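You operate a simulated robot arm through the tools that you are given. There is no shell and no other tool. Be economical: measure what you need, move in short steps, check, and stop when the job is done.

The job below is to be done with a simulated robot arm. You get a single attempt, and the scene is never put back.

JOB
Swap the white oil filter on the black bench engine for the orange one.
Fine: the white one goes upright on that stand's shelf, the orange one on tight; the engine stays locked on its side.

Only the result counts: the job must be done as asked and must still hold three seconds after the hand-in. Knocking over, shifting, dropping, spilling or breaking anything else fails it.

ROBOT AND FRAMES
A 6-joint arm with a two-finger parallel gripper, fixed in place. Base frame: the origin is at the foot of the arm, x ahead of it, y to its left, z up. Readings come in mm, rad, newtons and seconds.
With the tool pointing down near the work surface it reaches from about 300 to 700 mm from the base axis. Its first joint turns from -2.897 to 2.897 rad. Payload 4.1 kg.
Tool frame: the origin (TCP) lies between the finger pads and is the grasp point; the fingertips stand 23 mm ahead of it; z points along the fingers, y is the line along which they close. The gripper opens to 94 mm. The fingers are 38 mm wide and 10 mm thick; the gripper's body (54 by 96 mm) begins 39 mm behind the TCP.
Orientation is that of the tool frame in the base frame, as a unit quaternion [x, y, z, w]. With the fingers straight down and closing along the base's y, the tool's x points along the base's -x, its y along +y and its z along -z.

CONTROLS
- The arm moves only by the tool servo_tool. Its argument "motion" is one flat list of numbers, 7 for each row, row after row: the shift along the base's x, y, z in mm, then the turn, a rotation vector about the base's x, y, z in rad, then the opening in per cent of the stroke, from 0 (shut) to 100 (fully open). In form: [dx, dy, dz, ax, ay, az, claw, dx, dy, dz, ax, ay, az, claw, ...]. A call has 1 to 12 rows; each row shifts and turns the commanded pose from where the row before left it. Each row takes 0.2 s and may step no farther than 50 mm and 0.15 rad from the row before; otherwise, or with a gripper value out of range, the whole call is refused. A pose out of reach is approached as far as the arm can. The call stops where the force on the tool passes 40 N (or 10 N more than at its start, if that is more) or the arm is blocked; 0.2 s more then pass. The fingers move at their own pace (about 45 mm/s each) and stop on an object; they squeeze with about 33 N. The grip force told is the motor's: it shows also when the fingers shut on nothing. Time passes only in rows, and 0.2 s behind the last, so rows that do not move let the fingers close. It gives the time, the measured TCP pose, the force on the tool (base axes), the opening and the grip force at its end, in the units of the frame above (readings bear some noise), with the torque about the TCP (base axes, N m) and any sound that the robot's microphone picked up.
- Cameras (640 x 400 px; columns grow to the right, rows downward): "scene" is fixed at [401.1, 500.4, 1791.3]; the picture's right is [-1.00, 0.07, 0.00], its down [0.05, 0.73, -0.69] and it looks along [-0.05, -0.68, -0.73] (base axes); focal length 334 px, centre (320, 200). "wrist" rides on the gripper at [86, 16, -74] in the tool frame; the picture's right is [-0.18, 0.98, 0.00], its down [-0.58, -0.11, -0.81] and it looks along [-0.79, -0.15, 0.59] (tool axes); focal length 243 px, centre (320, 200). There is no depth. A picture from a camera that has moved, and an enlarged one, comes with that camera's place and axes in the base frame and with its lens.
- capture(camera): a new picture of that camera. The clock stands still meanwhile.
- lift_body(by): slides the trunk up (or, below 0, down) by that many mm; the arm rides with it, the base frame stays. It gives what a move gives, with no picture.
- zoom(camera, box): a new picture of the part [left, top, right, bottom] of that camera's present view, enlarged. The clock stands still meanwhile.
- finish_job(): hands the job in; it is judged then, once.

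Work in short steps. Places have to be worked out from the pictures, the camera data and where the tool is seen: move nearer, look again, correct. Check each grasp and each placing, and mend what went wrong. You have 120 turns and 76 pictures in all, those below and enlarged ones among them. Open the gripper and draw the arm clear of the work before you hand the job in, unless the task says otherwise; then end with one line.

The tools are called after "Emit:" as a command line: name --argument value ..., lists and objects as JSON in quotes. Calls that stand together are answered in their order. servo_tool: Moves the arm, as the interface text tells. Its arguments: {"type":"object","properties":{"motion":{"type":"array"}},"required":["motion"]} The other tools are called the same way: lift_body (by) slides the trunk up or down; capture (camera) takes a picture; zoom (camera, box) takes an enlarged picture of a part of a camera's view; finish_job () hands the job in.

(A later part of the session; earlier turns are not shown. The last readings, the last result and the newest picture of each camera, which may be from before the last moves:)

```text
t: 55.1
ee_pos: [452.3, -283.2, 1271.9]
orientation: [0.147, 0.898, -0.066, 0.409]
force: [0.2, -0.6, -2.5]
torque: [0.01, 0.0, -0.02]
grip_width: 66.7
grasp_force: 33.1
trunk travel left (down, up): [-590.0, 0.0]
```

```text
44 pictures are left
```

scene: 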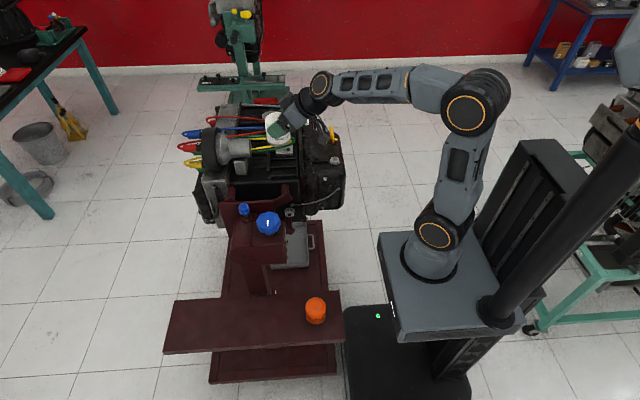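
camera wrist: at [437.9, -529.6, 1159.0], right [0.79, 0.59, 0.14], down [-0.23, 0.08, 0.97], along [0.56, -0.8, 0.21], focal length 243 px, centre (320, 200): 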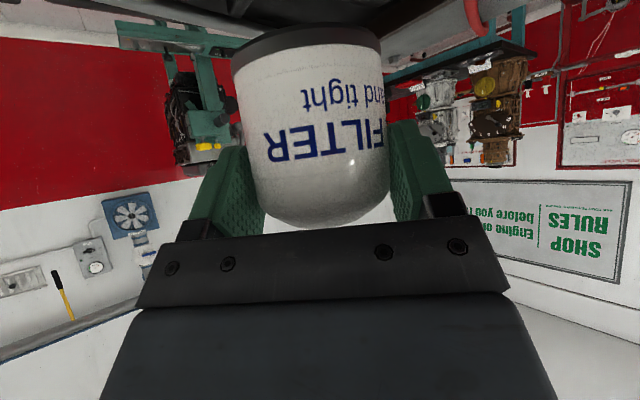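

Carrying fine. I continue to (540, 150), pointing straight ahead (+x), then lower the trunk part way and look at the shelf.

Emit:
servo_tool --motion '[9.8, 48, 0, 0, 0, 0.036, 0, 9.8, 48, 0, 0, 0, 0.036, 0, 9.8, 48, 0, 0, 0, 0.036, 0, 9.8, 48, 0, 0, 0, 0.036, 0, 9.8, 48, 0, 0, 0, 0.036, 0, 9.8, 48, 0, 0, 0, 0.036, 0, 9.8, 48, 0, 0, 0, 0.036, 0, 9.8, 48, 0, 0, 0, 0.036, 0, 9.8, 48, 0, 0, 0, 0.036, 0]'

Emit:
lift_body --by -330

Emit:
capture --camera "wrist"

Emit:
capture --camera "scene"

```text
t: 57.1
ee_pos: [539.5, 148.1, 1269.5]
orientation: [0.002, 0.911, -0.001, 0.413]
force: [0.3, 0.8, -2.7]
torque: [-0.01, 0.02, 0.01]
grip_width: 66.7
grasp_force: 33.5
trunk travel left (down, up): [-590.0, 0.0]
```

```text
t: 60.4
ee_pos: [538.6, 146.7, 939.2]
orientation: [0.002, 0.911, 0.0, 0.414]
force: [0.5, 1.2, -1.8]
torque: [0.01, 0.02, 0.02]
grip_width: 66.6
grasp_force: 33.0
trunk travel left (down, up): [-260.0, 330.0]
```

```text
43 pictures are left
camera wrist: at [425.8, 163.3, 923.6], right [0.13, 0.98, 0.14], down [-0.22, -0.11, 0.97], along [0.97, -0.15, 0.21], focal length 243 px, centre (320, 200)
```

wrist: 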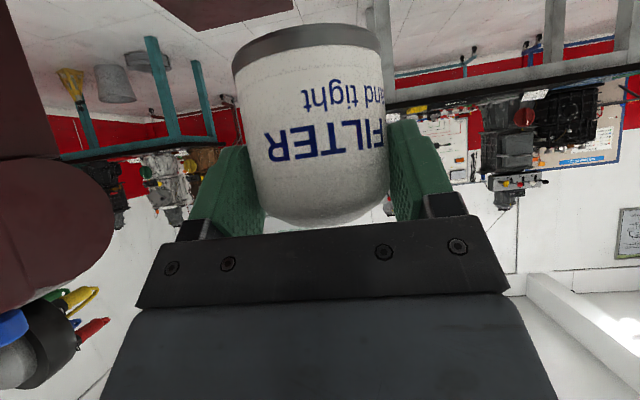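

```text
42 pictures are left
```

scene: 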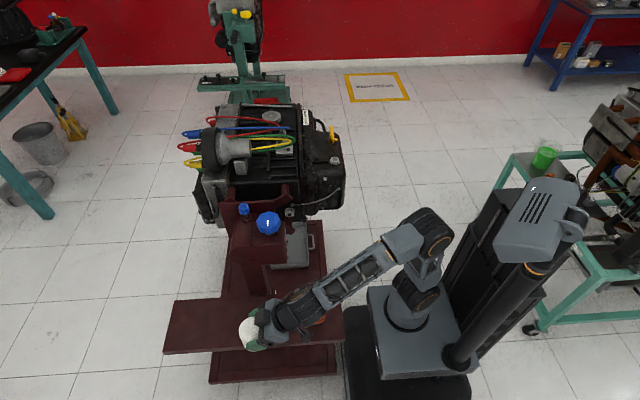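

Triangulating shelf corners gives a shelf top of z≈708, x 292–857, y -65…107. I'll lower beside the shelf and slide in over it to about (550, 27), bottom ~38 mm above the shelf.

Emit:
servo_tool --motion '[5, 0, -35, 0, 0, 0, 0, 5, 0, -35, 0, 0, 0, 0, 0, 0, -35, 0, 0, 0, 0, 0, 0, -34, 0, 0, 0, 0, 0, -30, 0, 0, 0, 0, 0, 0, -30, 0, 0, 0, 0, 0, 0, -30, 0, 0, 0, 0, 0, 0, -30, 0, 0, 0, 0, 0]'

Emit:
capture --camera "wrist"

Emit:
zoom --camera "scene" --box '[140, 180, 380, 380]'

```text
t: 62.2
ee_pos: [547.8, 27.1, 798.7]
orientation: [0.004, 0.911, -0.001, 0.412]
force: [0.4, 0.6, -1.9]
torque: [-0.02, 0.05, -0.06]
grip_width: 66.6
grasp_force: 33.2
trunk travel left (down, up): [-260.0, 330.0]
```

```text
41 pictures are left
camera wrist: at [434.9, 43.6, 782.8], right [0.13, 0.98, 0.14], down [-0.22, -0.11, 0.97], along [0.97, -0.15, 0.2], focal length 243 px, centre (320, 200)
```

wrist: 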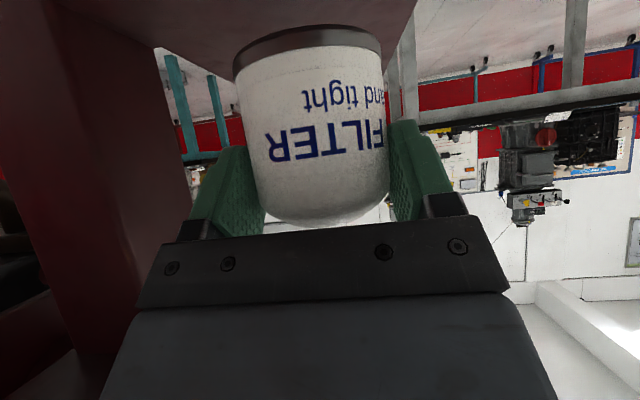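

```text
2.00 times, centred on (260, 280) of scene
camera zoom: at [401.1, 500.4, 1791.3], right [-1.0, 0.07, 0.0], down [0.05, 0.73, -0.69], along [-0.05, -0.68, -0.73], focal length 667 px, centre (440, 40)
```

zoom: 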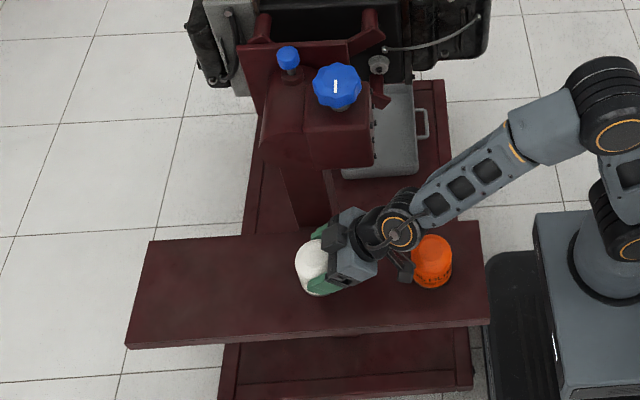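

The camera bracket is close to the orange filter, so I shift 65 mm further out (+x), then lower toward the shelf in small steps.

Emit:
servo_tool --motion '[33, 6, 0, 0, 0, 0, 0, 32, 6, 0, 0, 0, 0, 0, 0, 0, -12, 0, 0, 0, 0, 0, 0, -12, 0, 0, 0, 0]'

Emit:
servo_tool --motion '[0, 0, -2, 0, 0, 0, 0, 0, 0, -2, 0, 0, 0, 0, 0, 0, -2, 0, 0, 0, 0]'

Emit:
capture --camera "wrist"

Emit:
zoom --camera "scene" --box '[180, 250, 360, 360]'

```text
t: 63.2
ee_pos: [614.3, 39.3, 776.1]
orientation: [0.002, 0.911, 0.0, 0.412]
force: [0.2, 0.1, -2.9]
torque: [0.0, 0.01, 0.01]
grip_width: 66.3
grasp_force: 33.3
trunk travel left (down, up): [-260.0, 330.0]
```

```text
t: 64.0
ee_pos: [614.9, 39.7, 770.3]
orientation: [0.002, 0.911, 0.0, 0.413]
force: [0.4, -0.2, -1.5]
torque: [0.0, 0.03, -0.03]
grip_width: 66.5
grasp_force: 32.7
trunk travel left (down, up): [-260.0, 330.0]
```

```text
39 pictures are left
camera wrist: at [501.2, 55.2, 754.4], right [0.13, 0.98, 0.14], down [-0.22, -0.11, 0.97], along [0.97, -0.15, 0.21], focal length 243 px, centre (320, 200)
```

wrist: 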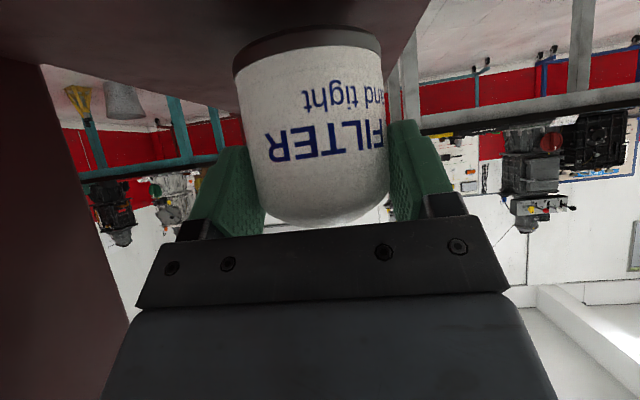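

```text
3.56 times, centred on (270, 305) of scene
camera zoom: at [401.1, 500.4, 1791.3], right [-1.0, 0.07, 0.0], down [0.05, 0.73, -0.69], along [-0.05, -0.68, -0.73], focal length 1186 px, centre (498, -173)
```

zoom: 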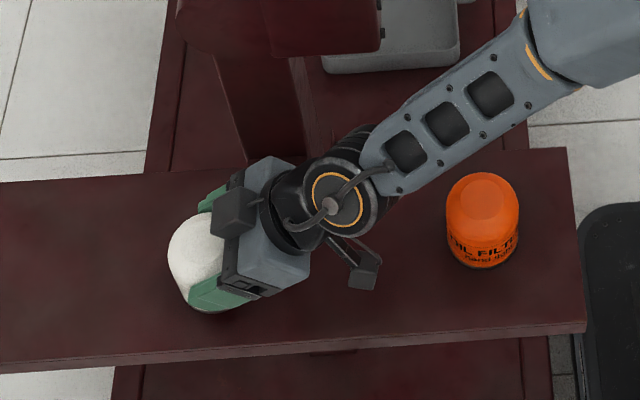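

No contact yet. I lower on in 1.5 mm steps, watching the vertical force.

Emit:
servo_tool --motion '[0, 0, -1.5, 0, 0, 0, 0, 0, 0, -1.5, 0, 0, 0, 0, 0, 0, -1.5, 0, 0, 0, 0]'

Emit:
servo_tool --motion '[0, 0, -1.5, 0, 0, 0, 0, 0, 0, -1.5, 0, 0, 0, 0]'

Emit:
servo_tool --motion '[0, 0, -1.5, 0, 0, 0, 0]'

```text
t: 64.8
ee_pos: [613.6, 38.6, 766.3]
orientation: [0.001, 0.911, 0.0, 0.413]
force: [0.1, -0.1, -2.5]
torque: [-0.02, 0.01, 0.03]
grip_width: 66.6
grasp_force: 33.1
trunk travel left (down, up): [-260.0, 330.0]
```

```text
t: 65.4
ee_pos: [613.3, 38.7, 763.7]
orientation: [0.002, 0.911, -0.001, 0.413]
force: [0.6, -0.1, -2.2]
torque: [0.01, 0.01, 0.0]
grip_width: 66.7
grasp_force: 32.9
trunk travel left (down, up): [-260.0, 330.0]
```

```text
t: 65.8
ee_pos: [613.5, 37.1, 760.0]
orientation: [0.002, 0.911, 0.0, 0.413]
force: [0.7, -0.3, -2.2]
torque: [0.0, 0.04, -0.03]
grip_width: 66.5
grasp_force: 32.5
trunk travel left (down, up): [-260.0, 330.0]
```

Still carrying the full weight; further down in small steps.

Emit:
servo_tool --motion '[0, 0, -1.5, 0, 0, 0, 0, 0, 0, -1.5, 0, 0, 0, 0]'

Emit:
servo_tool --motion '[0, 0, -1.5, 0, 0, 0, 0, 0, 0, -1.5, 0, 0, 0, 0]'

Emit:
zoom --camera "wrist" --box '[200, 0, 440, 150]'

```text
t: 66.4
ee_pos: [614.0, 39.0, 758.1]
orientation: [0.002, 0.911, 0.0, 0.413]
force: [-0.5, -0.1, -1.8]
torque: [0.04, 0.05, 0.04]
grip_width: 66.3
grasp_force: 32.7
trunk travel left (down, up): [-260.0, 330.0]
```

```text
t: 67.0
ee_pos: [612.8, 39.6, 755.4]
orientation: [0.002, 0.911, -0.001, 0.413]
force: [-0.7, 1.5, 2.3]
torque: [0.03, 0.16, -0.01]
grip_width: 66.7
grasp_force: 33.0
trunk travel left (down, up): [-260.0, 330.0]
```

```text
2.67 times, centred on (320, 75) of wrist
camera zoom: at [500.2, 55.6, 740.4], right [0.12, 0.98, 0.14], down [-0.23, -0.11, 0.97], along [0.97, -0.15, 0.21], focal length 647 px, centre (320, 533)
```

zoom: 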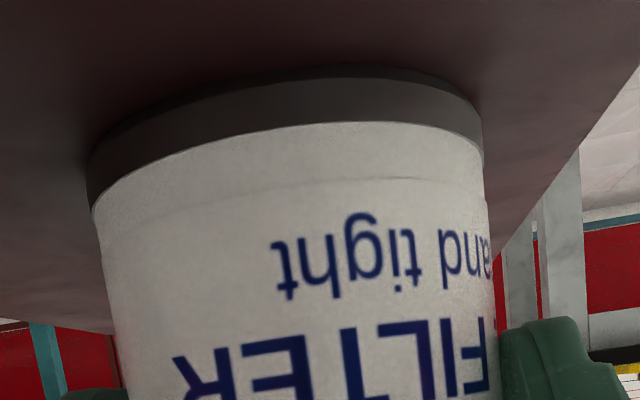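

Contact: the force went from -2 to +2 N and the base sits on the shelf. One more mm, open, and retreat along the tool axis.

Emit:
servo_tool --motion '[0, 0, -1, 0, 0, 0, 0, 0, 0, 0, 0, 0, 0, 80, 0, 0, 0, 0, 0, 0, 100, 0, 0, 0, 0, 0, 0, 100, -15, 0, 13, 0, 0, 0, 100, -15, 0, 13, 0, 0, 0, 100, -15, 0, 13, 0, 0, 0, 100, -15, 0, 13, 0, 0, 0, 100]'

Emit:
capture --camera "wrist"

Emit:
capture --camera "scene"

```text
t: 68.8
ee_pos: [553.3, 39.1, 807.4]
orientation: [0.002, 0.911, 0.0, 0.413]
force: [-0.1, 0.1, 0.0]
torque: [-0.02, -0.01, 0.01]
grip_width: 93.9
grasp_force: 0.0
trunk travel left (down, up): [-260.0, 330.0]
```

```text
36 pictures are left
camera wrist: at [441.1, 56.0, 791.3], right [0.12, 0.98, 0.14], down [-0.22, -0.11, 0.97], along [0.97, -0.15, 0.21], focal length 243 px, centre (320, 200)
```

wrist: 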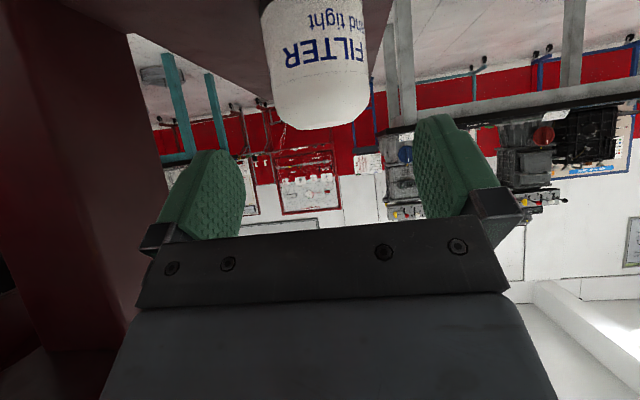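

```text
35 pictures are left
```

scene: 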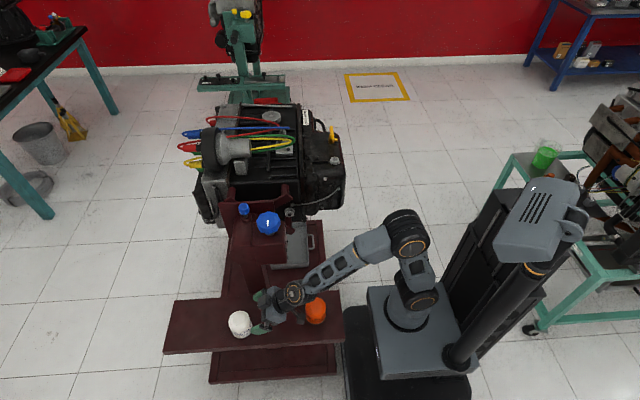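

The white filter stands upright on the shelf near (624, 39). Now I rise, bring the tool vertical and go over the orange one.

Emit:
servo_tool --motion '[0, 0, 40, 0, 0, 0, 100, 0, 0, 40, 0, 0, 0, 100, 0, 0, 30, 0, 0, 0, 100, -25, -3, 0, 0, 0.1417, 0, 100, -25, -3, 0, 0, 0.1417, 0, 100, -25, -3, 0, 0, 0.1417, 0, 100, -25, -3, 0, 0, 0.1417, 0, 100, -25, -3, 0, 0, 0.1417, 0, 100, -25, -3, 0, 0, 0.1417, 0, 100]'

Emit:
capture --camera "wrist"

Emit:
zoom --camera "scene" --box '[180, 250, 360, 360]'

```text
t: 70.8
ee_pos: [402.8, 19.5, 917.6]
orientation: [0.002, 1.0, 0.0, 0.0]
force: [-1.0, -0.1, -0.4]
torque: [0.01, -0.01, -0.01]
grip_width: 93.8
grasp_force: 0.0
trunk travel left (down, up): [-260.0, 330.0]
```

```text
34 pictures are left
camera wrist: at [316.6, 36.6, 992.4], right [0.19, 0.98, 0.0], down [0.58, -0.11, 0.81], along [0.79, -0.15, -0.59], focal length 243 px, centre (320, 200)
```

wrist: 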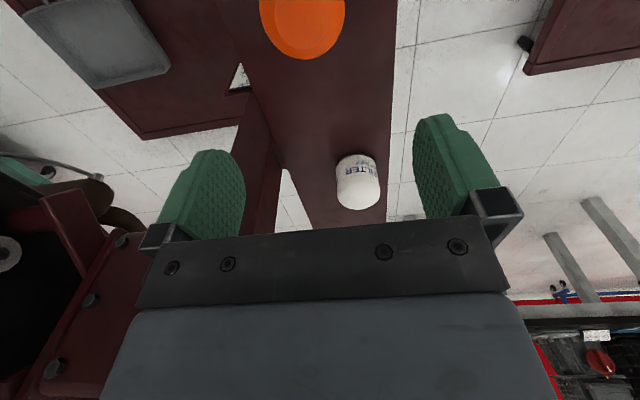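

```text
3.56 times, centred on (270, 305) of scene
camera zoom: at [401.1, 500.4, 1791.3], right [-1.0, 0.07, 0.0], down [0.05, 0.73, -0.69], along [-0.05, -0.68, -0.73], focal length 1186 px, centre (498, -173)
```

zoom: 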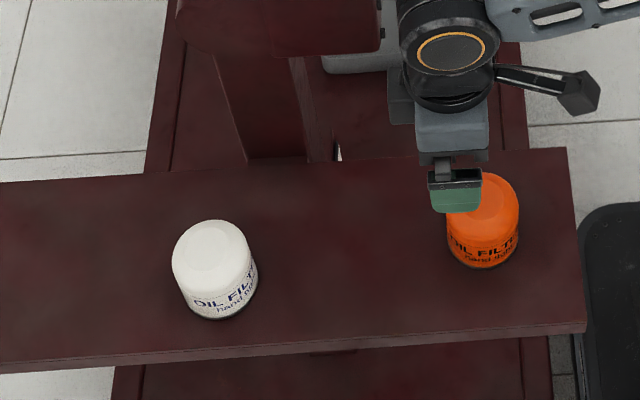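

Orange filter: combining views gives about (378, 12), top ≈776. I'll move above it, to z 815, and check.

Emit:
servo_tool --motion '[-12.5, -4, 0, 0, 0, 0, 100, -12.5, -3.5, 0, 0, 0, 0, 100, 0, 0, -35, 0, 0, 0, 100, 0, 0, -35, 0, 0, 0, 100, 0, 0, -32, 0, 0, 0, 100]'

Emit:
capture --camera "wrist"

Emit:
zoom --camera "scene" --box '[240, 250, 360, 350]'

```text
t: 72.0
ee_pos: [377.9, 14.3, 816.3]
orientation: [0.002, 1.0, -0.001, 0.001]
force: [-0.6, -0.1, -0.1]
torque: [0.01, 0.0, 0.0]
grip_width: 94.2
grasp_force: 0.0
trunk travel left (down, up): [-260.0, 330.0]
```

```text
32 pictures are left
camera wrist: at [291.7, 31.2, 890.3], right [0.19, 0.98, 0.0], down [0.58, -0.11, 0.81], along [0.79, -0.15, -0.59], focal length 243 px, centre (320, 200)
```

wrist: 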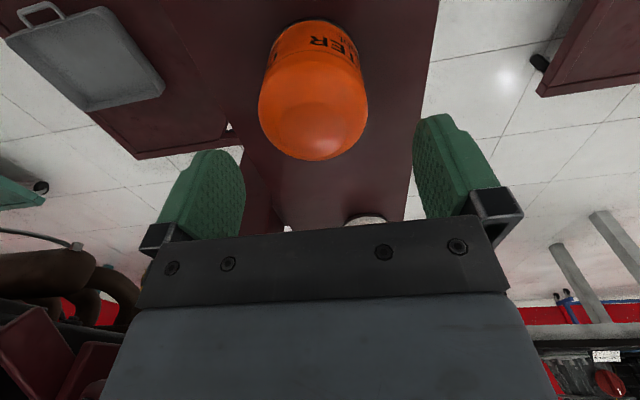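

```text
4.00 times, centred on (300, 300) of scene
camera zoom: at [401.1, 500.4, 1791.3], right [-1.0, 0.07, 0.0], down [0.05, 0.73, -0.69], along [-0.05, -0.68, -0.73], focal length 1335 px, centre (400, -200)
```

zoom: 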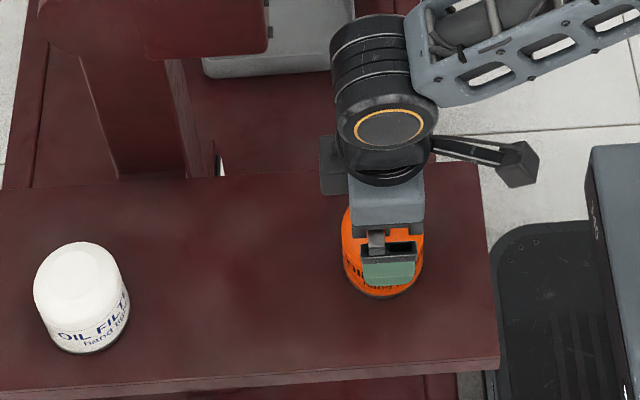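

Aligned (filter at ≈(373, 13)). Descend to z 748 and close.

Emit:
servo_tool --motion '[-2, -0.5, -23, 0, 0, 0, 100, -2, -0.5, -23, 0, 0, 0, 100, 0, 0, -22, 0, 0, 0, 100, 0, 0, 0, 0, 0, 0, 0, 0, 0, 0, 0, 0, 0, 0, 0, 0, 0, 0, 0, 0, 0]'

Emit:
servo_tool --motion '[0, 0, 10, 0, 0, 0, 0, 0, 0, 15, 0, 0, 0, 0, 0, 0, 15, 0, 0, 0, 0]'

Emit:
zoom --camera "scene" --box '[200, 250, 360, 350]'

```text
t: 73.4
ee_pos: [374.2, 12.7, 746.5]
orientation: [0.002, 1.0, -0.002, 0.001]
force: [0.6, -0.8, -0.2]
torque: [0.01, -0.02, -0.01]
grip_width: 65.8
grasp_force: 33.0
trunk travel left (down, up): [-260.0, 330.0]
```

```text
t: 74.2
ee_pos: [374.5, 13.5, 786.5]
orientation: [0.002, 1.0, -0.001, 0.0]
force: [-0.3, 0.9, -2.0]
torque: [-0.01, 0.01, -0.01]
grip_width: 65.7
grasp_force: 33.1
trunk travel left (down, up): [-260.0, 330.0]
```

```text
4.00 times, centred on (280, 300) of scene
camera zoom: at [401.1, 500.4, 1791.3], right [-1.0, 0.07, 0.0], down [0.05, 0.73, -0.69], along [-0.05, -0.68, -0.73], focal length 1335 px, centre (480, -200)
```

zoom: 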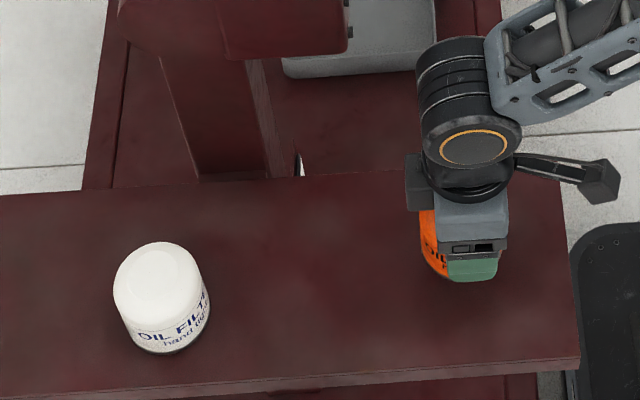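

Orange is held and lifted (2 N). I move it along the shelf to x≈500 and set it down to regrip with tilt.

Emit:
servo_tool --motion '[32, -3, 0, 0, 0, 0, 0, 32, -3, 0, 0, 0, 0, 0, 32, -2, 0, 0, 0, 0, 0, 30, 0, 0, 0, 0, 0, 0, 0, 0, -18, 0, 0, 0, 0, 0, 0, -18, 0, 0, 0, 0]'

Emit:
servo_tool --motion '[0, 0, -1.5, 0, 0, 0, 0, 0, 0, -1.5, 0, 0, 0, 0, 0, 0, 0, 0, 0, 0, 0]'

```text
t: 75.6
ee_pos: [501.2, 4.8, 749.8]
orientation: [0.001, 1.0, -0.001, 0.001]
force: [-0.2, 0.1, -2.6]
torque: [-0.01, -0.01, 0.02]
grip_width: 65.5
grasp_force: 32.8
trunk travel left (down, up): [-260.0, 330.0]
```

```text
t: 76.4
ee_pos: [500.6, 3.7, 746.5]
orientation: [0.001, 1.0, 0.0, 0.001]
force: [0.7, 0.2, -2.3]
torque: [-0.01, -0.01, -0.01]
grip_width: 65.7
grasp_force: 33.3
trunk travel left (down, up): [-260.0, 330.0]
```

Nearly down; a further 2 mm in small steps to feel contact.

Emit:
servo_tool --motion '[0, 0, -1, 0, 0, 0, 0, 0, 0, 0, 0, 0, 0, 0]'

Emit:
servo_tool --motion '[0, 0, -1, 0, 0, 0, 0, 0, 0, 0, 0, 0, 0, 0]'

```text
t: 77.0
ee_pos: [500.7, 3.6, 746.5]
orientation: [0.002, 1.0, -0.001, 0.001]
force: [-0.6, 0.0, -2.1]
torque: [-0.02, 0.03, -0.01]
grip_width: 65.6
grasp_force: 32.9
trunk travel left (down, up): [-260.0, 330.0]
```

```text
t: 77.6
ee_pos: [500.4, 4.5, 747.8]
orientation: [0.002, 1.0, -0.001, 0.002]
force: [-1.0, -1.4, 7.9]
torque: [0.19, 0.27, 0.01]
grip_width: 65.8
grasp_force: 32.9
trunk travel left (down, up): [-260.0, 330.0]
```

Contact felt. Open, rise, tilt to ~49° and back off to the pre-grasp pose for the tilted regrip.

Emit:
servo_tool --motion '[0, 0, 0.5, 0, 0, 0, 100, 0, 0, 0, 0, 0, 0, 100, 0, 0, 30, 0, 0, 0, 100, 0, 0, 30, 0, 0, 0, 100, 0, 0, 30, 0, 0, 0, 100, -14, 0, -3, 0, -0.1417, 0, 100, -14, 0, -3, 0, -0.1417, 0, 100, -14, 0, -3, 0, -0.1417, 0, 100, -14, 0, -3, 0, -0.1417, 0, 100, -14, 0, -3, 0, -0.1417, 0, 100, -14, 0, -3, 0, -0.1417, 0, 100]'

Emit:
capture --camera "wrist"

Emit:
zoom --camera "scene" --box '[200, 250, 360, 350]'

```text
t: 80.0
ee_pos: [422.6, 5.8, 819.2]
orientation: [0.0, 0.918, 0.006, 0.397]
force: [-0.3, 0.0, 0.0]
torque: [0.0, 0.01, 0.0]
grip_width: 94.0
grasp_force: 0.1
out of reach, approached as far as the arm can: row 11
trunk travel left (down, up): [-260.0, 330.0]
```

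```text
29 pictures are left
camera wrist: at [308.9, 22.1, 807.3], right [0.12, 0.98, 0.14], down [-0.19, -0.12, 0.97], along [0.97, -0.14, 0.17], focal length 243 px, centre (320, 200)
```

wrist: 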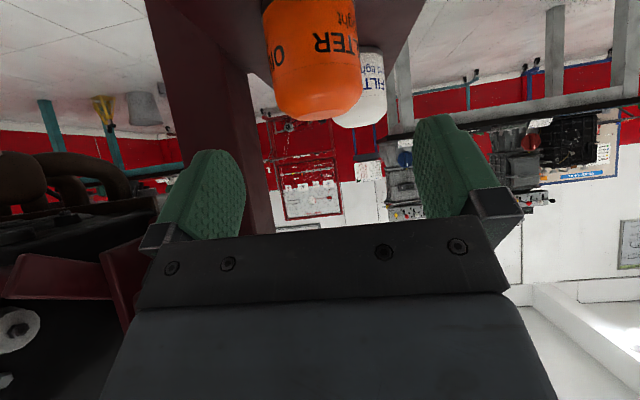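

```text
4.00 times, centred on (280, 300) of scene
camera zoom: at [401.1, 500.4, 1791.3], right [-1.0, 0.07, 0.0], down [0.05, 0.73, -0.69], along [-0.05, -0.68, -0.73], focal length 1335 px, centre (480, -200)
```

zoom: 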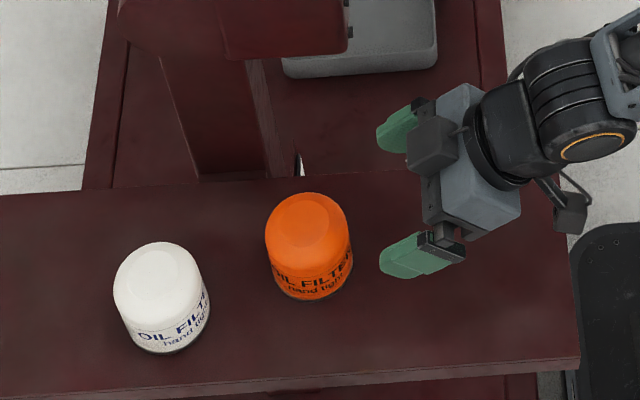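

At the inner reach limit but fine. Orange axis ≈(503, 4). I advance along the tool axis to (493, 4, 755) and check.

Emit:
servo_tool --motion '[17.6, -0.45, -16, 0, -0.01, 0, 100, 17.6, -0.45, -16, 0, -0.01, 0, 100, 17.6, -0.45, -16, 0, -0.01, 0, 100, 17.6, -0.45, -16, 0, -0.01, 0, 100]'

Emit:
capture --camera "wrist"

```text
t: 81.0
ee_pos: [491.3, 4.5, 757.6]
orientation: [0.002, 0.902, 0.0, 0.431]
force: [-0.3, 0.5, 0.0]
torque: [0.03, 0.05, 0.01]
grip_width: 94.2
grasp_force: 0.0
trunk travel left (down, up): [-260.0, 330.0]
```

```text
27 pictures are left
camera wrist: at [380.2, 22.0, 735.5], right [0.12, 0.98, 0.14], down [-0.26, -0.11, 0.96], along [0.96, -0.15, 0.25], focal length 243 px, centre (320, 200)
```

wrist: 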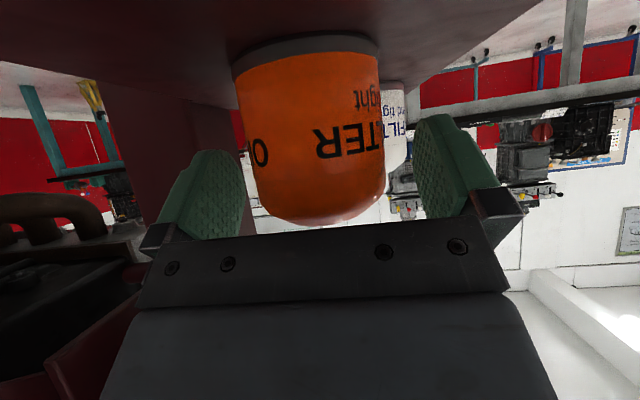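

Good straddle. Close, lift and inspect how it is held.

Emit:
servo_tool --motion '[0, 0, 0, 0, 0, 0, 0, 0, 0, 0, 0, 0, 0, 0, 0, 0, 0, 0, 0, 0, 0]'

Emit:
servo_tool --motion '[0, 0, 15, 0, 0, 0, 0, 0, 0, 20, 0, 0, 0, 0, 0, 0, 30, 0, 0, 0, 0, 0, 0, 35, 0, 0, 0, 0]'

Emit:
capture --camera "wrist"

```text
t: 81.8
ee_pos: [491.9, 4.5, 756.7]
orientation: [0.002, 0.902, 0.0, 0.431]
force: [1.2, 0.1, 0.4]
torque: [-0.01, -0.09, 0.02]
grip_width: 65.5
grasp_force: 33.1
trunk travel left (down, up): [-260.0, 330.0]
```

```text
t: 82.8
ee_pos: [492.0, 5.1, 846.9]
orientation: [0.0, 0.902, 0.005, 0.432]
force: [-0.3, -1.1, -2.9]
torque: [-0.01, 0.05, -0.01]
grip_width: 65.6
grasp_force: 32.8
out of reach, approached as far as the arm can: row 4
trunk travel left (down, up): [-260.0, 330.0]
```

```text
26 pictures are left
camera wrist: at [379.9, 21.2, 826.4], right [0.11, 0.98, 0.15], down [-0.26, -0.12, 0.96], along [0.96, -0.15, 0.24], focal length 243 px, centre (320, 200)
```

wrist: 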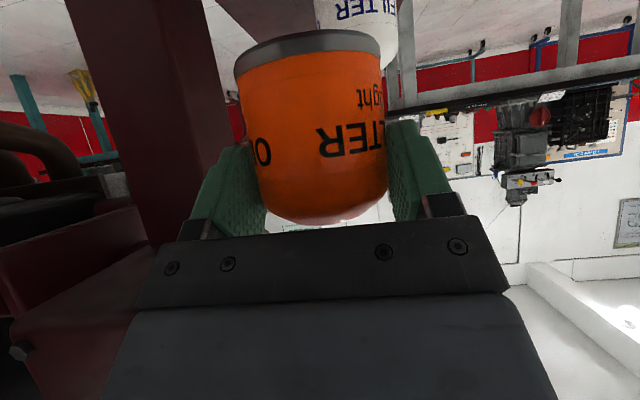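

Orange is held well. I move off the front of the shelf (y≈150), then raise the trunk.

Emit:
servo_tool --motion '[5, 30, 2, 0, 0, 0, 0, 5, 30, 2, 0, 0, 0, 0, 5, 30, 2, 0, 0, 0, 0, 10, 30, 10, 0, 0, 0, 0, 20, 25, 10, 0, 0, 0, 0, 5, 0, 20, 0, 0, 0, 0, 0, 0, 30, 0, 0, 0, 0]'

Emit:
lift_body --by 330

Emit:
capture --camera "scene"

```text
t: 84.4
ee_pos: [544.2, 148.5, 932.8]
orientation: [0.002, 0.902, -0.001, 0.432]
force: [-0.2, 0.3, -1.9]
torque: [-0.01, 0.02, -0.02]
grip_width: 65.3
grasp_force: 32.9
out of reach, approached as far as the arm can: row 1
trunk travel left (down, up): [-260.0, 330.0]
```

```text
t: 87.6
ee_pos: [544.2, 149.5, 1261.7]
orientation: [0.002, 0.902, 0.0, 0.431]
force: [0.1, 0.0, -3.1]
torque: [-0.03, 0.0, 0.0]
grip_width: 65.3
grasp_force: 33.2
trunk travel left (down, up): [-590.0, 0.0]
```

```text
25 pictures are left
```

scene: 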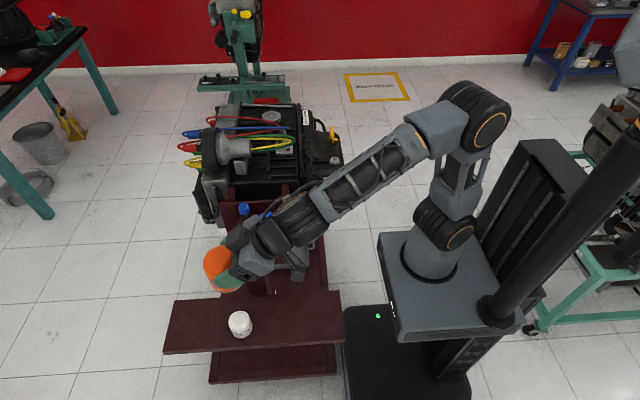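

Same carry height as before. Swing back over to the engine side along the reverse path.

Emit:
servo_tool --motion '[-9.8, -48, 1, 0, 0, -0.036, 0, -9.8, -48, 1, 0, 0, -0.036, 0, -9.8, -48, 1, 0, 0, -0.036, 0, -9.8, -48, 1, 0, 0, -0.036, 0, -9.8, -48, 1, 0, 0, -0.036, 0, -9.8, -48, 1, 0, 0, -0.036, 0, -9.8, -48, 1, 0, 0, -0.036, 0, -9.8, -48, 1, 0, 0, -0.036, 0, -9.8, -48, 1, 0, 0, -0.036, 0]'

Emit:
servo_tool --motion '[-8, -45, 0, 0, 0, -0.08, 0, -8, -45, 0, 0, 0, -0.08, 0, -8, -45, 0, 0, 0, -0.08, 0, -8, -45, 0, 0, 0, -0.08, 0, -8, -45, 0, 0, 0, -0.08, 0, -8, -45, 0, 0, 0, -0.08, 0]'

Emit:
servo_tool --motion '[12, -20, -15, 0, 0, 0, 0, 22, -12, -20, 0, 0, 0, 0, 22, -12, -20, 0, 0, 0, 0, 22, -12, -18, 0, 0, 0, 0]'

Emit:
capture --camera "wrist"

Emit:
zoom --camera "scene" --box '[220, 60, 340, 135]'

```text
t: 89.6
ee_pos: [455.7, -284.4, 1271.0]
orientation: [0.149, 0.89, -0.07, 0.425]
force: [0.3, -0.2, -3.0]
torque: [0.04, 0.07, 0.0]
grip_width: 65.6
grasp_force: 32.9
trunk travel left (down, up): [-590.0, 0.0]
```

```text
t: 91.0
ee_pos: [406.7, -554.3, 1268.9]
orientation: [0.356, 0.83, -0.169, 0.396]
force: [0.7, -0.5, -2.1]
torque: [0.07, 0.01, 0.02]
grip_width: 65.6
grasp_force: 33.0
trunk travel left (down, up): [-590.0, 0.0]
```

```text
t: 92.0
ee_pos: [486.3, -610.2, 1195.3]
orientation: [0.354, 0.83, -0.169, 0.396]
force: [0.3, 0.5, -2.4]
torque: [0.03, 0.04, 0.01]
grip_width: 65.5
grasp_force: 32.8
trunk travel left (down, up): [-590.0, 0.0]
```

```text
24 pictures are left
camera wrist: at [420.7, -518.5, 1175.5], right [0.79, 0.6, 0.14], down [-0.26, 0.11, 0.96], along [0.56, -0.79, 0.24], focal length 243 px, centre (320, 200)
```

wrist: 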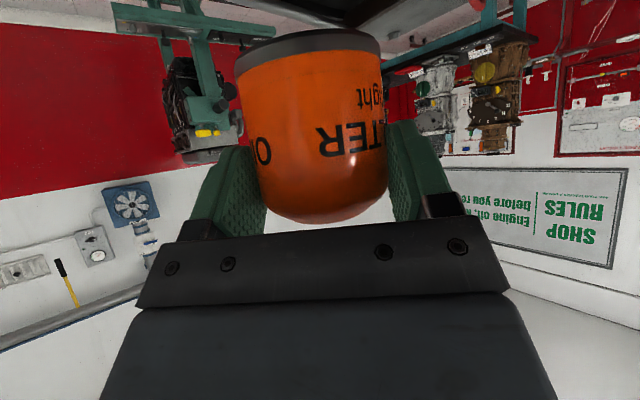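

```text
5.33 times, centred on (280, 98) of scene
camera zoom: at [401.1, 500.4, 1791.3], right [-1.0, 0.07, 0.0], down [0.05, 0.73, -0.69], along [-0.05, -0.68, -0.73], focal length 1780 px, centre (533, 747)
```

zoom: 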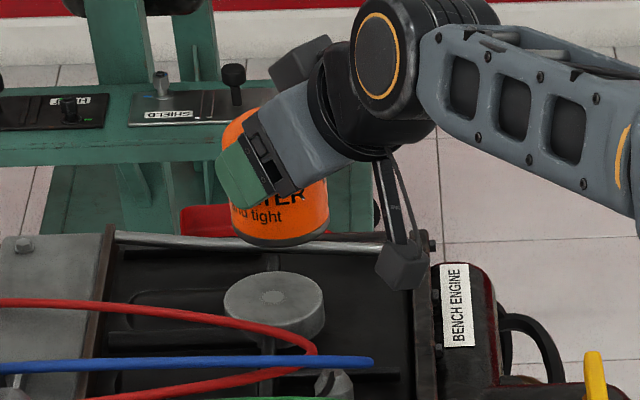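

Hovering near. I move to TCP (502, -622) and lower to z≈1150 (about 17 mm above the seat), then check concentricity.

Emit:
servo_tool --motion '[7.9, -5.9, -10, 0, 0, 0, 0, 7.8, -5.9, -15, 0, 0, 0, 0, 0, 0, -15, 0, 0, 0, 0, 0, 0, -5, 0, 0, 0, 0]'

Emit:
zoom --camera "wrist" --box '[180, 0, 420, 150]'

Emit:
zoom --camera "scene" --box '[240, 80, 304, 120]'

```text
t: 93.0
ee_pos: [500.8, -622.5, 1152.2]
orientation: [0.354, 0.83, -0.169, 0.397]
force: [-0.6, -0.5, -2.8]
torque: [0.0, 0.03, 0.0]
grip_width: 65.2
grasp_force: 33.1
trunk travel left (down, up): [-590.0, 0.0]
```

```text
2.67 times, centred on (300, 75) of wrist
camera zoom: at [435.0, -529.7, 1132.3], right [0.79, 0.6, 0.14], down [-0.26, 0.11, 0.96], along [0.56, -0.79, 0.25], focal length 647 px, centre (373, 533)
```

zoom: 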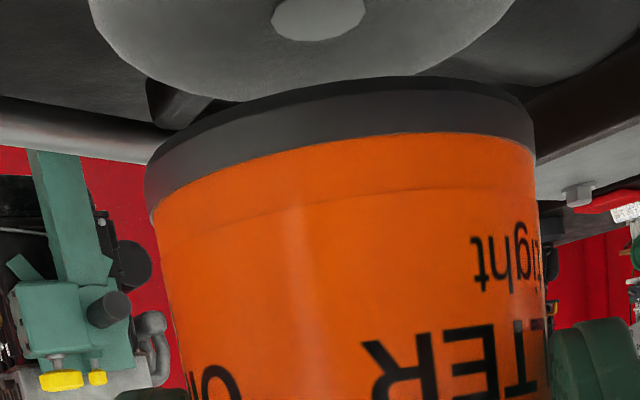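

```text
10.00 times, centred on (272, 100) of scene
camera zoom: at [401.1, 500.4, 1791.3], right [-1.0, 0.07, 0.0], down [0.05, 0.73, -0.69], along [-0.05, -0.68, -0.73], focal length 3337 px, centre (800, 1200)
```

zoom: 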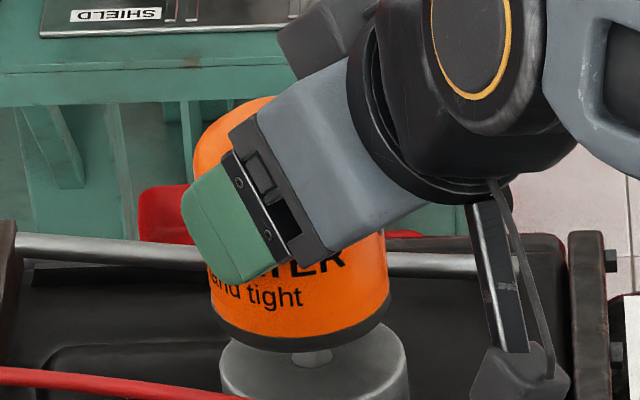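

The two views agree laterally, but the filter seems ~4 mm too far outward (held nearer the fingertips than assumed). I back by (-2.5, +3.3), lower 10 mm and re-check.

Emit:
servo_tool --motion '[-2.5, 3.3, 0, 0, 0, 0, 0, 0, 0, -10, 0, 0, 0, 0, 0, 0, 0, 0, 0, 0, 0]'

Emit:
zoom --camera "wrist" --box '[180, 0, 420, 150]'

Emit:
zoom --camera "scene" --box '[240, 80, 304, 120]'

```text
t: 93.8
ee_pos: [498.6, -618.1, 1143.2]
orientation: [0.354, 0.83, -0.169, 0.397]
force: [0.2, 0.2, -2.9]
torque: [0.04, 0.05, -0.01]
grip_width: 65.4
grasp_force: 33.1
trunk travel left (down, up): [-590.0, 0.0]
```

```text
2.67 times, centred on (300, 75) of wrist
camera zoom: at [431.8, -525.4, 1122.4], right [0.79, 0.6, 0.14], down [-0.26, 0.11, 0.96], along [0.56, -0.79, 0.24], focal length 647 px, centre (373, 533)
```

zoom: 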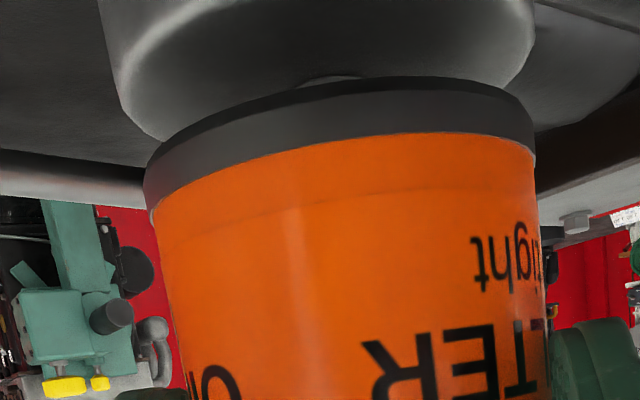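

```text
10.00 times, centred on (272, 100) of scene
camera zoom: at [401.1, 500.4, 1791.3], right [-1.0, 0.07, 0.0], down [0.05, 0.73, -0.69], along [-0.05, -0.68, -0.73], focal length 3337 px, centre (800, 1200)
```

zoom: 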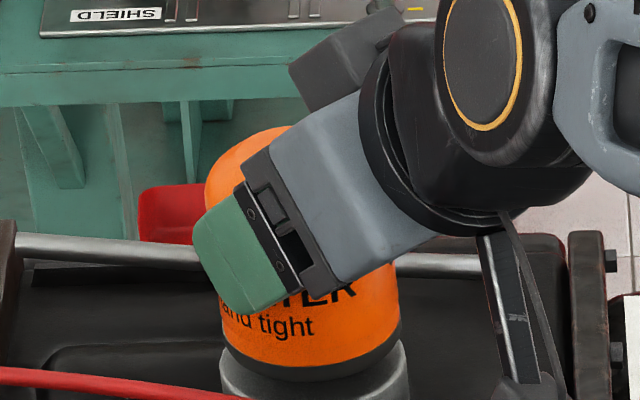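

Now concentric in both views. Lower to contact in small steps.

Emit:
servo_tool --motion '[0, 0, -2, 0, 0, 0, 0, 0, 0, -2, 0, 0, 0, 0, 0, 0, -2, 0, 0, 0, 0]'

Emit:
servo_tool --motion '[0, 0, -1.5, 0, 0, 0, 0, 0, 0, -1.5, 0, 0, 0, 0, 0, 0, 0, 0, 0, 0, 0]'

Emit:
servo_tool --motion '[0, 0, -1.5, 0, 0, 0, 0, 0, 0, 0, 0, 0, 0, 0]'

```text
t: 94.6
ee_pos: [497.2, -617.5, 1137.3]
orientation: [0.355, 0.83, -0.168, 0.396]
force: [-1.3, -1.1, -2.5]
torque: [0.04, 0.05, 0.01]
grip_width: 65.8
grasp_force: 32.8
trunk travel left (down, up): [-590.0, 0.0]
```

```text
t: 95.4
ee_pos: [497.6, -618.5, 1133.5]
orientation: [0.355, 0.83, -0.168, 0.397]
force: [0.7, 0.4, -1.7]
torque: [0.01, 0.0, 0.0]
grip_width: 65.5
grasp_force: 32.9
trunk travel left (down, up): [-590.0, 0.0]
```

```text
t: 96.0
ee_pos: [498.8, -618.8, 1131.9]
orientation: [0.355, 0.829, -0.169, 0.397]
force: [4.2, -7.4, -1.6]
torque: [-0.36, -0.27, 0.01]
grip_width: 65.4
grasp_force: 33.3
trunk travel left (down, up): [-590.0, 0.0]
```

Contact, with a sideways pull of ~8 N as if the thread caught. I turn clockwise a little (to az≈-54°) with slight centring and watch the readings.

Emit:
servo_tool --motion '[1.5, 0.2, 0, 0, 0, -0.07, 0, 0.85, 0.6, 0, 0, 0, -0.07, 0, 0, 0, 0, 0, 0, 0, 0]'

Emit:
zoom --camera "wrist" --box '[180, 0, 420, 150]'

```text
t: 96.8
ee_pos: [499.5, -617.7, 1132.1]
orientation: [0.412, 0.803, -0.197, 0.384]
force: [1.6, -1.3, -0.2]
torque: [-0.05, -0.1, 0.02]
grip_width: 65.4
grasp_force: 33.5
trunk travel left (down, up): [-590.0, 0.0]
```

```text
2.67 times, centred on (300, 75) of wrist
camera zoom: at [448.2, -516.9, 1111.7], right [0.87, 0.48, 0.14], down [-0.24, 0.15, 0.96], along [0.44, -0.86, 0.24], focal length 647 px, centre (373, 533)
```

zoom: 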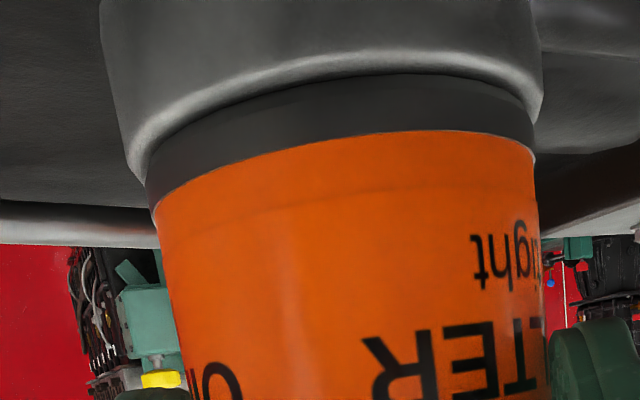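

Seated on the disc with low forces. Now I release, change to the stroke grip (55° tilt, z 1121, 11.5 mm), swing to az -25.6°, grip and do a clockwise stroke.

Emit:
servo_tool --motion '[0, 0, 0, 0, 0, 0, 88, 0, 0, 0, 0, 0, 0, 88, 2, -1.8, -5.5, -0.0285, -0.0205, 0, 88, 2.1, -1.8, -5.5, -0.0285, -0.0205, 0, 88, -1.13, -0.91, 0, 0, 0, 0.125, 88, -0.98, -1.04, 0, 0, 0, 0.125, 88, -0.86, -1.16, 0, 0, 0, 0.125, 88, -0.7, -1.27, 0, 0, 0, 0.125, 88, 0, 0, 0, 0, 0, 0, 0, 0, 0, 0, 0, 0, 0, 0]'

Emit:
servo_tool --motion '[0.68, 1.2, 0, 0, 0, -0.12, 0, 0.8, 1.13, 0, 0, 0, -0.12, 0, 0.93, 1.0, 0, 0, 0, -0.12, 0, 1.06, 0.9, 0, 0, 0, -0.12, 0, 1.15, 0.76, 0, 0, 0, -0.12, 0]'

Emit:
capture --camera "wrist"

```text
t: 99.0
ee_pos: [500.3, -625.9, 1122.0]
orientation: [0.197, 0.865, -0.101, 0.451]
force: [-1.1, -2.9, 0.1]
torque: [-0.09, 0.04, -0.03]
grip_width: 66.1
grasp_force: 32.6
trunk travel left (down, up): [-590.0, 0.0]
```

```text
t: 100.2
ee_pos: [504.4, -621.8, 1121.7]
orientation: [0.443, 0.768, -0.231, 0.401]
force: [1.4, -8.9, 5.1]
torque: [-0.41, -0.08, -0.03]
grip_width: 66.3
grasp_force: 33.3
trunk travel left (down, up): [-590.0, 0.0]
```

```text
17 pictures are left
camera wrist: at [463.4, -517.4, 1093.3], right [0.9, 0.4, 0.15], down [-0.26, 0.23, 0.94], along [0.34, -0.89, 0.31], focal length 243 px, centre (320, 200)
```

wrist: 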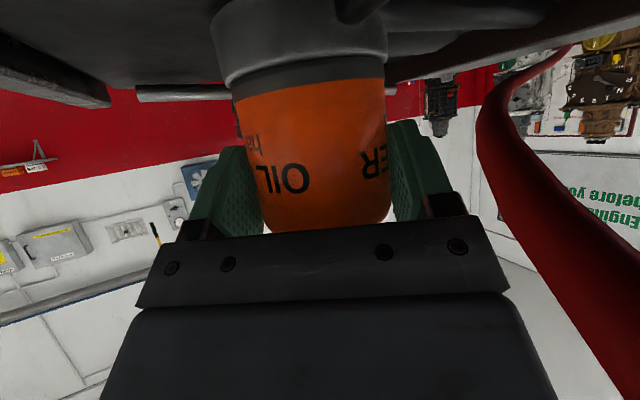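

The stroke works with low resistance. Three more clockwise strokes, watching the torque.

Emit:
servo_tool --motion '[0, 0, 0, 0, 0, 0, 88, -1.15, -0.76, 0, 0, 0, 0.12, 88, -1.06, -0.9, 0, 0, 0, 0.12, 88, -0.93, -1.0, 0, 0, 0, 0.12, 88, -0.8, -1.13, 0, 0, 0, 0.12, 88, -0.68, -1.2, 0, 0, 0, 0.12, 88, 0, 0, 0, 0, 0, 0, 0, 0, 0, 0, 0, 0, 0, 0]'

Emit:
servo_tool --motion '[0.68, 1.2, 0, 0, 0, -0.12, 0, 0.8, 1.13, 0, 0, 0, -0.12, 0, 0.93, 1.0, 0, 0, 0, -0.12, 0, 1.06, 0.9, 0, 0, 0, -0.12, 0, 1.15, 0.76, 0, 0, 0, -0.12, 0]'

Emit:
servo_tool --motion '[0, 0, 0, 0, 0, 0, 88, -1.15, -0.76, 0, 0, 0, 0.12, 88, -1.06, -0.9, 0, 0, 0, 0.12, 88, -0.93, -1.0, 0, 0, 0, 0.12, 88, -0.8, -1.13, 0, 0, 0, 0.12, 88, -0.68, -1.2, 0, 0, 0, 0.12, 88, 0, 0, 0, 0, 0, 0, 0, 0, 0, 0, 0, 0, 0, 0]'

Emit:
servo_tool --motion '[0.68, 1.2, 0, 0, 0, -0.12, 0, 0.8, 1.13, 0, 0, 0, -0.12, 0, 0.93, 1.0, 0, 0, 0, -0.12, 0, 1.06, 0.9, 0, 0, 0, -0.12, 0, 1.15, 0.76, 0, 0, 0, -0.12, 0]'

Emit:
servo_tool --motion '[0, 0, 0, 0, 0, 0, 88, -1.15, -0.76, 0, 0, 0, 0.12, 88, -1.06, -0.9, 0, 0, 0, 0.12, 88, -0.93, -1.0, 0, 0, 0, 0.12, 88, -0.8, -1.13, 0, 0, 0, 0.12, 88, -0.68, -1.2, 0, 0, 0, 0.12, 88, 0, 0, 0, 0, 0, 0, 0, 0, 0, 0, 0, 0, 0, 0]'

Emit:
servo_tool --motion '[0.68, 1.2, 0, 0, 0, -0.12, 0, 0.8, 1.13, 0, 0, 0, -0.12, 0, 0.93, 1.0, 0, 0, 0, -0.12, 0, 1.06, 0.9, 0, 0, 0, -0.12, 0, 1.15, 0.76, 0, 0, 0, -0.12, 0]'

Emit:
capture --camera "wrist"

```text
t: 102.0
ee_pos: [500.5, -626.6, 1120.9]
orientation: [0.196, 0.865, -0.101, 0.451]
force: [-0.4, -1.9, 0.2]
torque: [-0.06, 0.02, 0.01]
grip_width: 66.5
grasp_force: 32.7
trunk travel left (down, up): [-590.0, 0.0]
```

```text
t: 103.2
ee_pos: [503.8, -621.8, 1121.5]
orientation: [0.444, 0.768, -0.231, 0.401]
force: [-1.5, -4.9, 2.8]
torque: [-0.28, -0.04, -0.02]
grip_width: 66.2
grasp_force: 33.2
trunk travel left (down, up): [-590.0, 0.0]
```

```text
t: 105.0
ee_pos: [500.2, -624.3, 1120.4]
orientation: [0.197, 0.865, -0.102, 0.451]
force: [0.0, -2.3, 0.0]
torque: [-0.07, -0.03, -0.05]
grip_width: 66.3
grasp_force: 32.8
trunk travel left (down, up): [-590.0, 0.0]
```

```text
t: 106.2
ee_pos: [504.2, -621.5, 1121.1]
orientation: [0.444, 0.767, -0.232, 0.4]
force: [-3.8, -6.4, 1.5]
torque: [-0.37, 0.04, -0.02]
grip_width: 66.3
grasp_force: 33.3
trunk travel left (down, up): [-590.0, 0.0]
```

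```text
t: 108.0
ee_pos: [499.7, -625.6, 1120.9]
orientation: [0.196, 0.865, -0.101, 0.451]
force: [-0.5, -0.3, 0.6]
torque: [-0.02, 0.03, 0.04]
grip_width: 66.1
grasp_force: 32.7
trunk travel left (down, up): [-590.0, 0.0]
```

```text
t: 109.2
ee_pos: [505.3, -620.2, 1121.7]
orientation: [0.443, 0.768, -0.231, 0.401]
force: [-3.3, 0.8, 0.3]
torque: [-0.08, 0.05, -0.07]
grip_width: 66.0
grasp_force: 32.7
trunk travel left (down, up): [-590.0, 0.0]
```

```text
16 pictures are left
camera wrist: at [463.1, -516.9, 1093.1], right [0.9, 0.4, 0.15], down [-0.26, 0.23, 0.94], along [0.34, -0.89, 0.31], focal length 243 px, centre (320, 200)
```

wrist: 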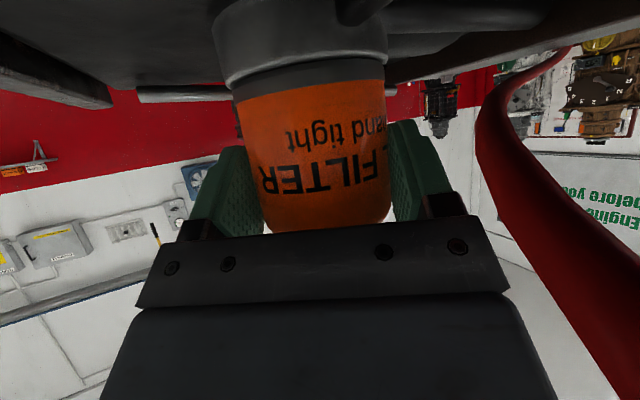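

Turning freely, ~2.5 rad so far. Three more strokes; the torque should rise when it tightens.

Emit:
servo_tool --motion '[0, 0, 0, 0, 0, 0, 88, -1.15, -0.76, 0, 0, 0, 0.12, 88, -1.06, -0.9, 0, 0, 0, 0.12, 88, -0.93, -1.0, 0, 0, 0, 0.12, 88, -0.8, -1.13, 0, 0, 0, 0.12, 88, -0.68, -1.2, 0, 0, 0, 0.12, 88, 0, 0, 0, 0, 0, 0, 0, 0, 0, 0, 0, 0, 0, 0]'

Emit:
servo_tool --motion '[0.68, 1.2, 0, 0, 0, -0.12, 0, 0.8, 1.13, 0, 0, 0, -0.12, 0, 0.93, 1.0, 0, 0, 0, -0.12, 0, 1.06, 0.9, 0, 0, 0, -0.12, 0, 1.15, 0.76, 0, 0, 0, -0.12, 0]'

Emit:
servo_tool --motion '[0, 0, 0, 0, 0, 0, 88, -1.15, -0.76, 0, 0, 0, 0.12, 88, -1.06, -0.9, 0, 0, 0, 0.12, 88, -0.93, -1.0, 0, 0, 0, 0.12, 88, -0.8, -1.13, 0, 0, 0, 0.12, 88, -0.68, -1.2, 0, 0, 0, 0.12, 88, 0, 0, 0, 0, 0, 0, 0, 0, 0, 0, 0, 0, 0, 0]'

Emit:
servo_tool --motion '[0.68, 1.2, 0, 0, 0, -0.12, 0, 0.8, 1.13, 0, 0, 0, -0.12, 0, 0.93, 1.0, 0, 0, 0, -0.12, 0, 1.06, 0.9, 0, 0, 0, -0.12, 0, 1.15, 0.76, 0, 0, 0, -0.12, 0]'

Emit:
servo_tool --motion '[0, 0, 0, 0, 0, 0, 88, -1.15, -0.76, 0, 0, 0, 0.12, 88, -1.06, -0.9, 0, 0, 0, 0.12, 88, -0.93, -1.0, 0, 0, 0, 0.12, 88, -0.8, -1.13, 0, 0, 0, 0.12, 88, -0.68, -1.2, 0, 0, 0, 0.12, 88, 0, 0, 0, 0, 0, 0, 0, 0, 0, 0, 0, 0, 0, 0]'

Emit:
servo_tool --motion '[0.68, 1.2, 0, 0, 0, -0.12, 0, 0.8, 1.13, 0, 0, 0, -0.12, 0, 0.93, 1.0, 0, 0, 0, -0.12, 0, 1.06, 0.9, 0, 0, 0, -0.12, 0, 1.15, 0.76, 0, 0, 0, -0.12, 0]'

Emit:
capture --camera "wrist"

```text
t: 111.0
ee_pos: [500.8, -626.1, 1119.8]
orientation: [0.197, 0.865, -0.101, 0.451]
force: [0.7, -0.1, -0.5]
torque: [0.02, 0.01, -0.02]
grip_width: 66.4
grasp_force: 32.9
trunk travel left (down, up): [-590.0, 0.0]
```

```text
t: 112.2
ee_pos: [504.8, -621.7, 1121.2]
orientation: [0.444, 0.767, -0.232, 0.401]
force: [-1.6, -4.6, 0.8]
torque: [-0.21, 0.01, -0.03]
grip_width: 66.4
grasp_force: 32.9
trunk travel left (down, up): [-590.0, 0.0]
```

```text
t: 114.0
ee_pos: [499.1, -626.2, 1119.9]
orientation: [0.196, 0.865, -0.102, 0.451]
force: [-0.2, -0.4, -0.3]
torque: [-0.06, 0.01, 0.1]
grip_width: 66.0
grasp_force: 33.1
trunk travel left (down, up): [-590.0, 0.0]
```

```text
t: 115.2
ee_pos: [503.8, -621.7, 1121.4]
orientation: [0.443, 0.768, -0.231, 0.401]
force: [-2.3, -1.1, 0.3]
torque: [0.1, -0.06, 0.56]
grip_width: 66.5
grasp_force: 33.2
trunk travel left (down, up): [-590.0, 0.0]
```

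```text
t: 117.0
ee_pos: [500.2, -626.3, 1121.2]
orientation: [0.197, 0.864, -0.102, 0.451]
force: [-0.2, -1.9, 1.4]
torque: [-0.08, 0.02, 0.08]
grip_width: 65.9
grasp_force: 33.2
trunk travel left (down, up): [-590.0, 0.0]
```

```text
t: 118.2
ee_pos: [504.3, -619.1, 1121.0]
orientation: [0.444, 0.768, -0.231, 0.401]
force: [-3.8, -4.9, 1.0]
torque: [-0.12, 0.12, 0.51]
grip_width: 66.5
grasp_force: 32.8
trunk travel left (down, up): [-590.0, 0.0]
```

```text
15 pictures are left
camera wrist: at [463.1, -516.7, 1092.8], right [0.9, 0.4, 0.15], down [-0.26, 0.23, 0.94], along [0.34, -0.89, 0.31], focal length 243 px, centre (320, 200)
```

wrist: 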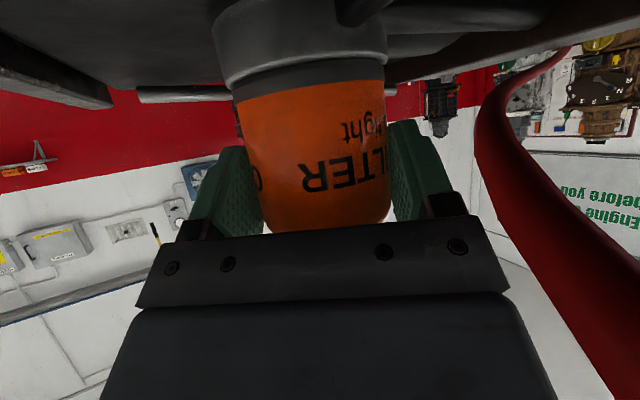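

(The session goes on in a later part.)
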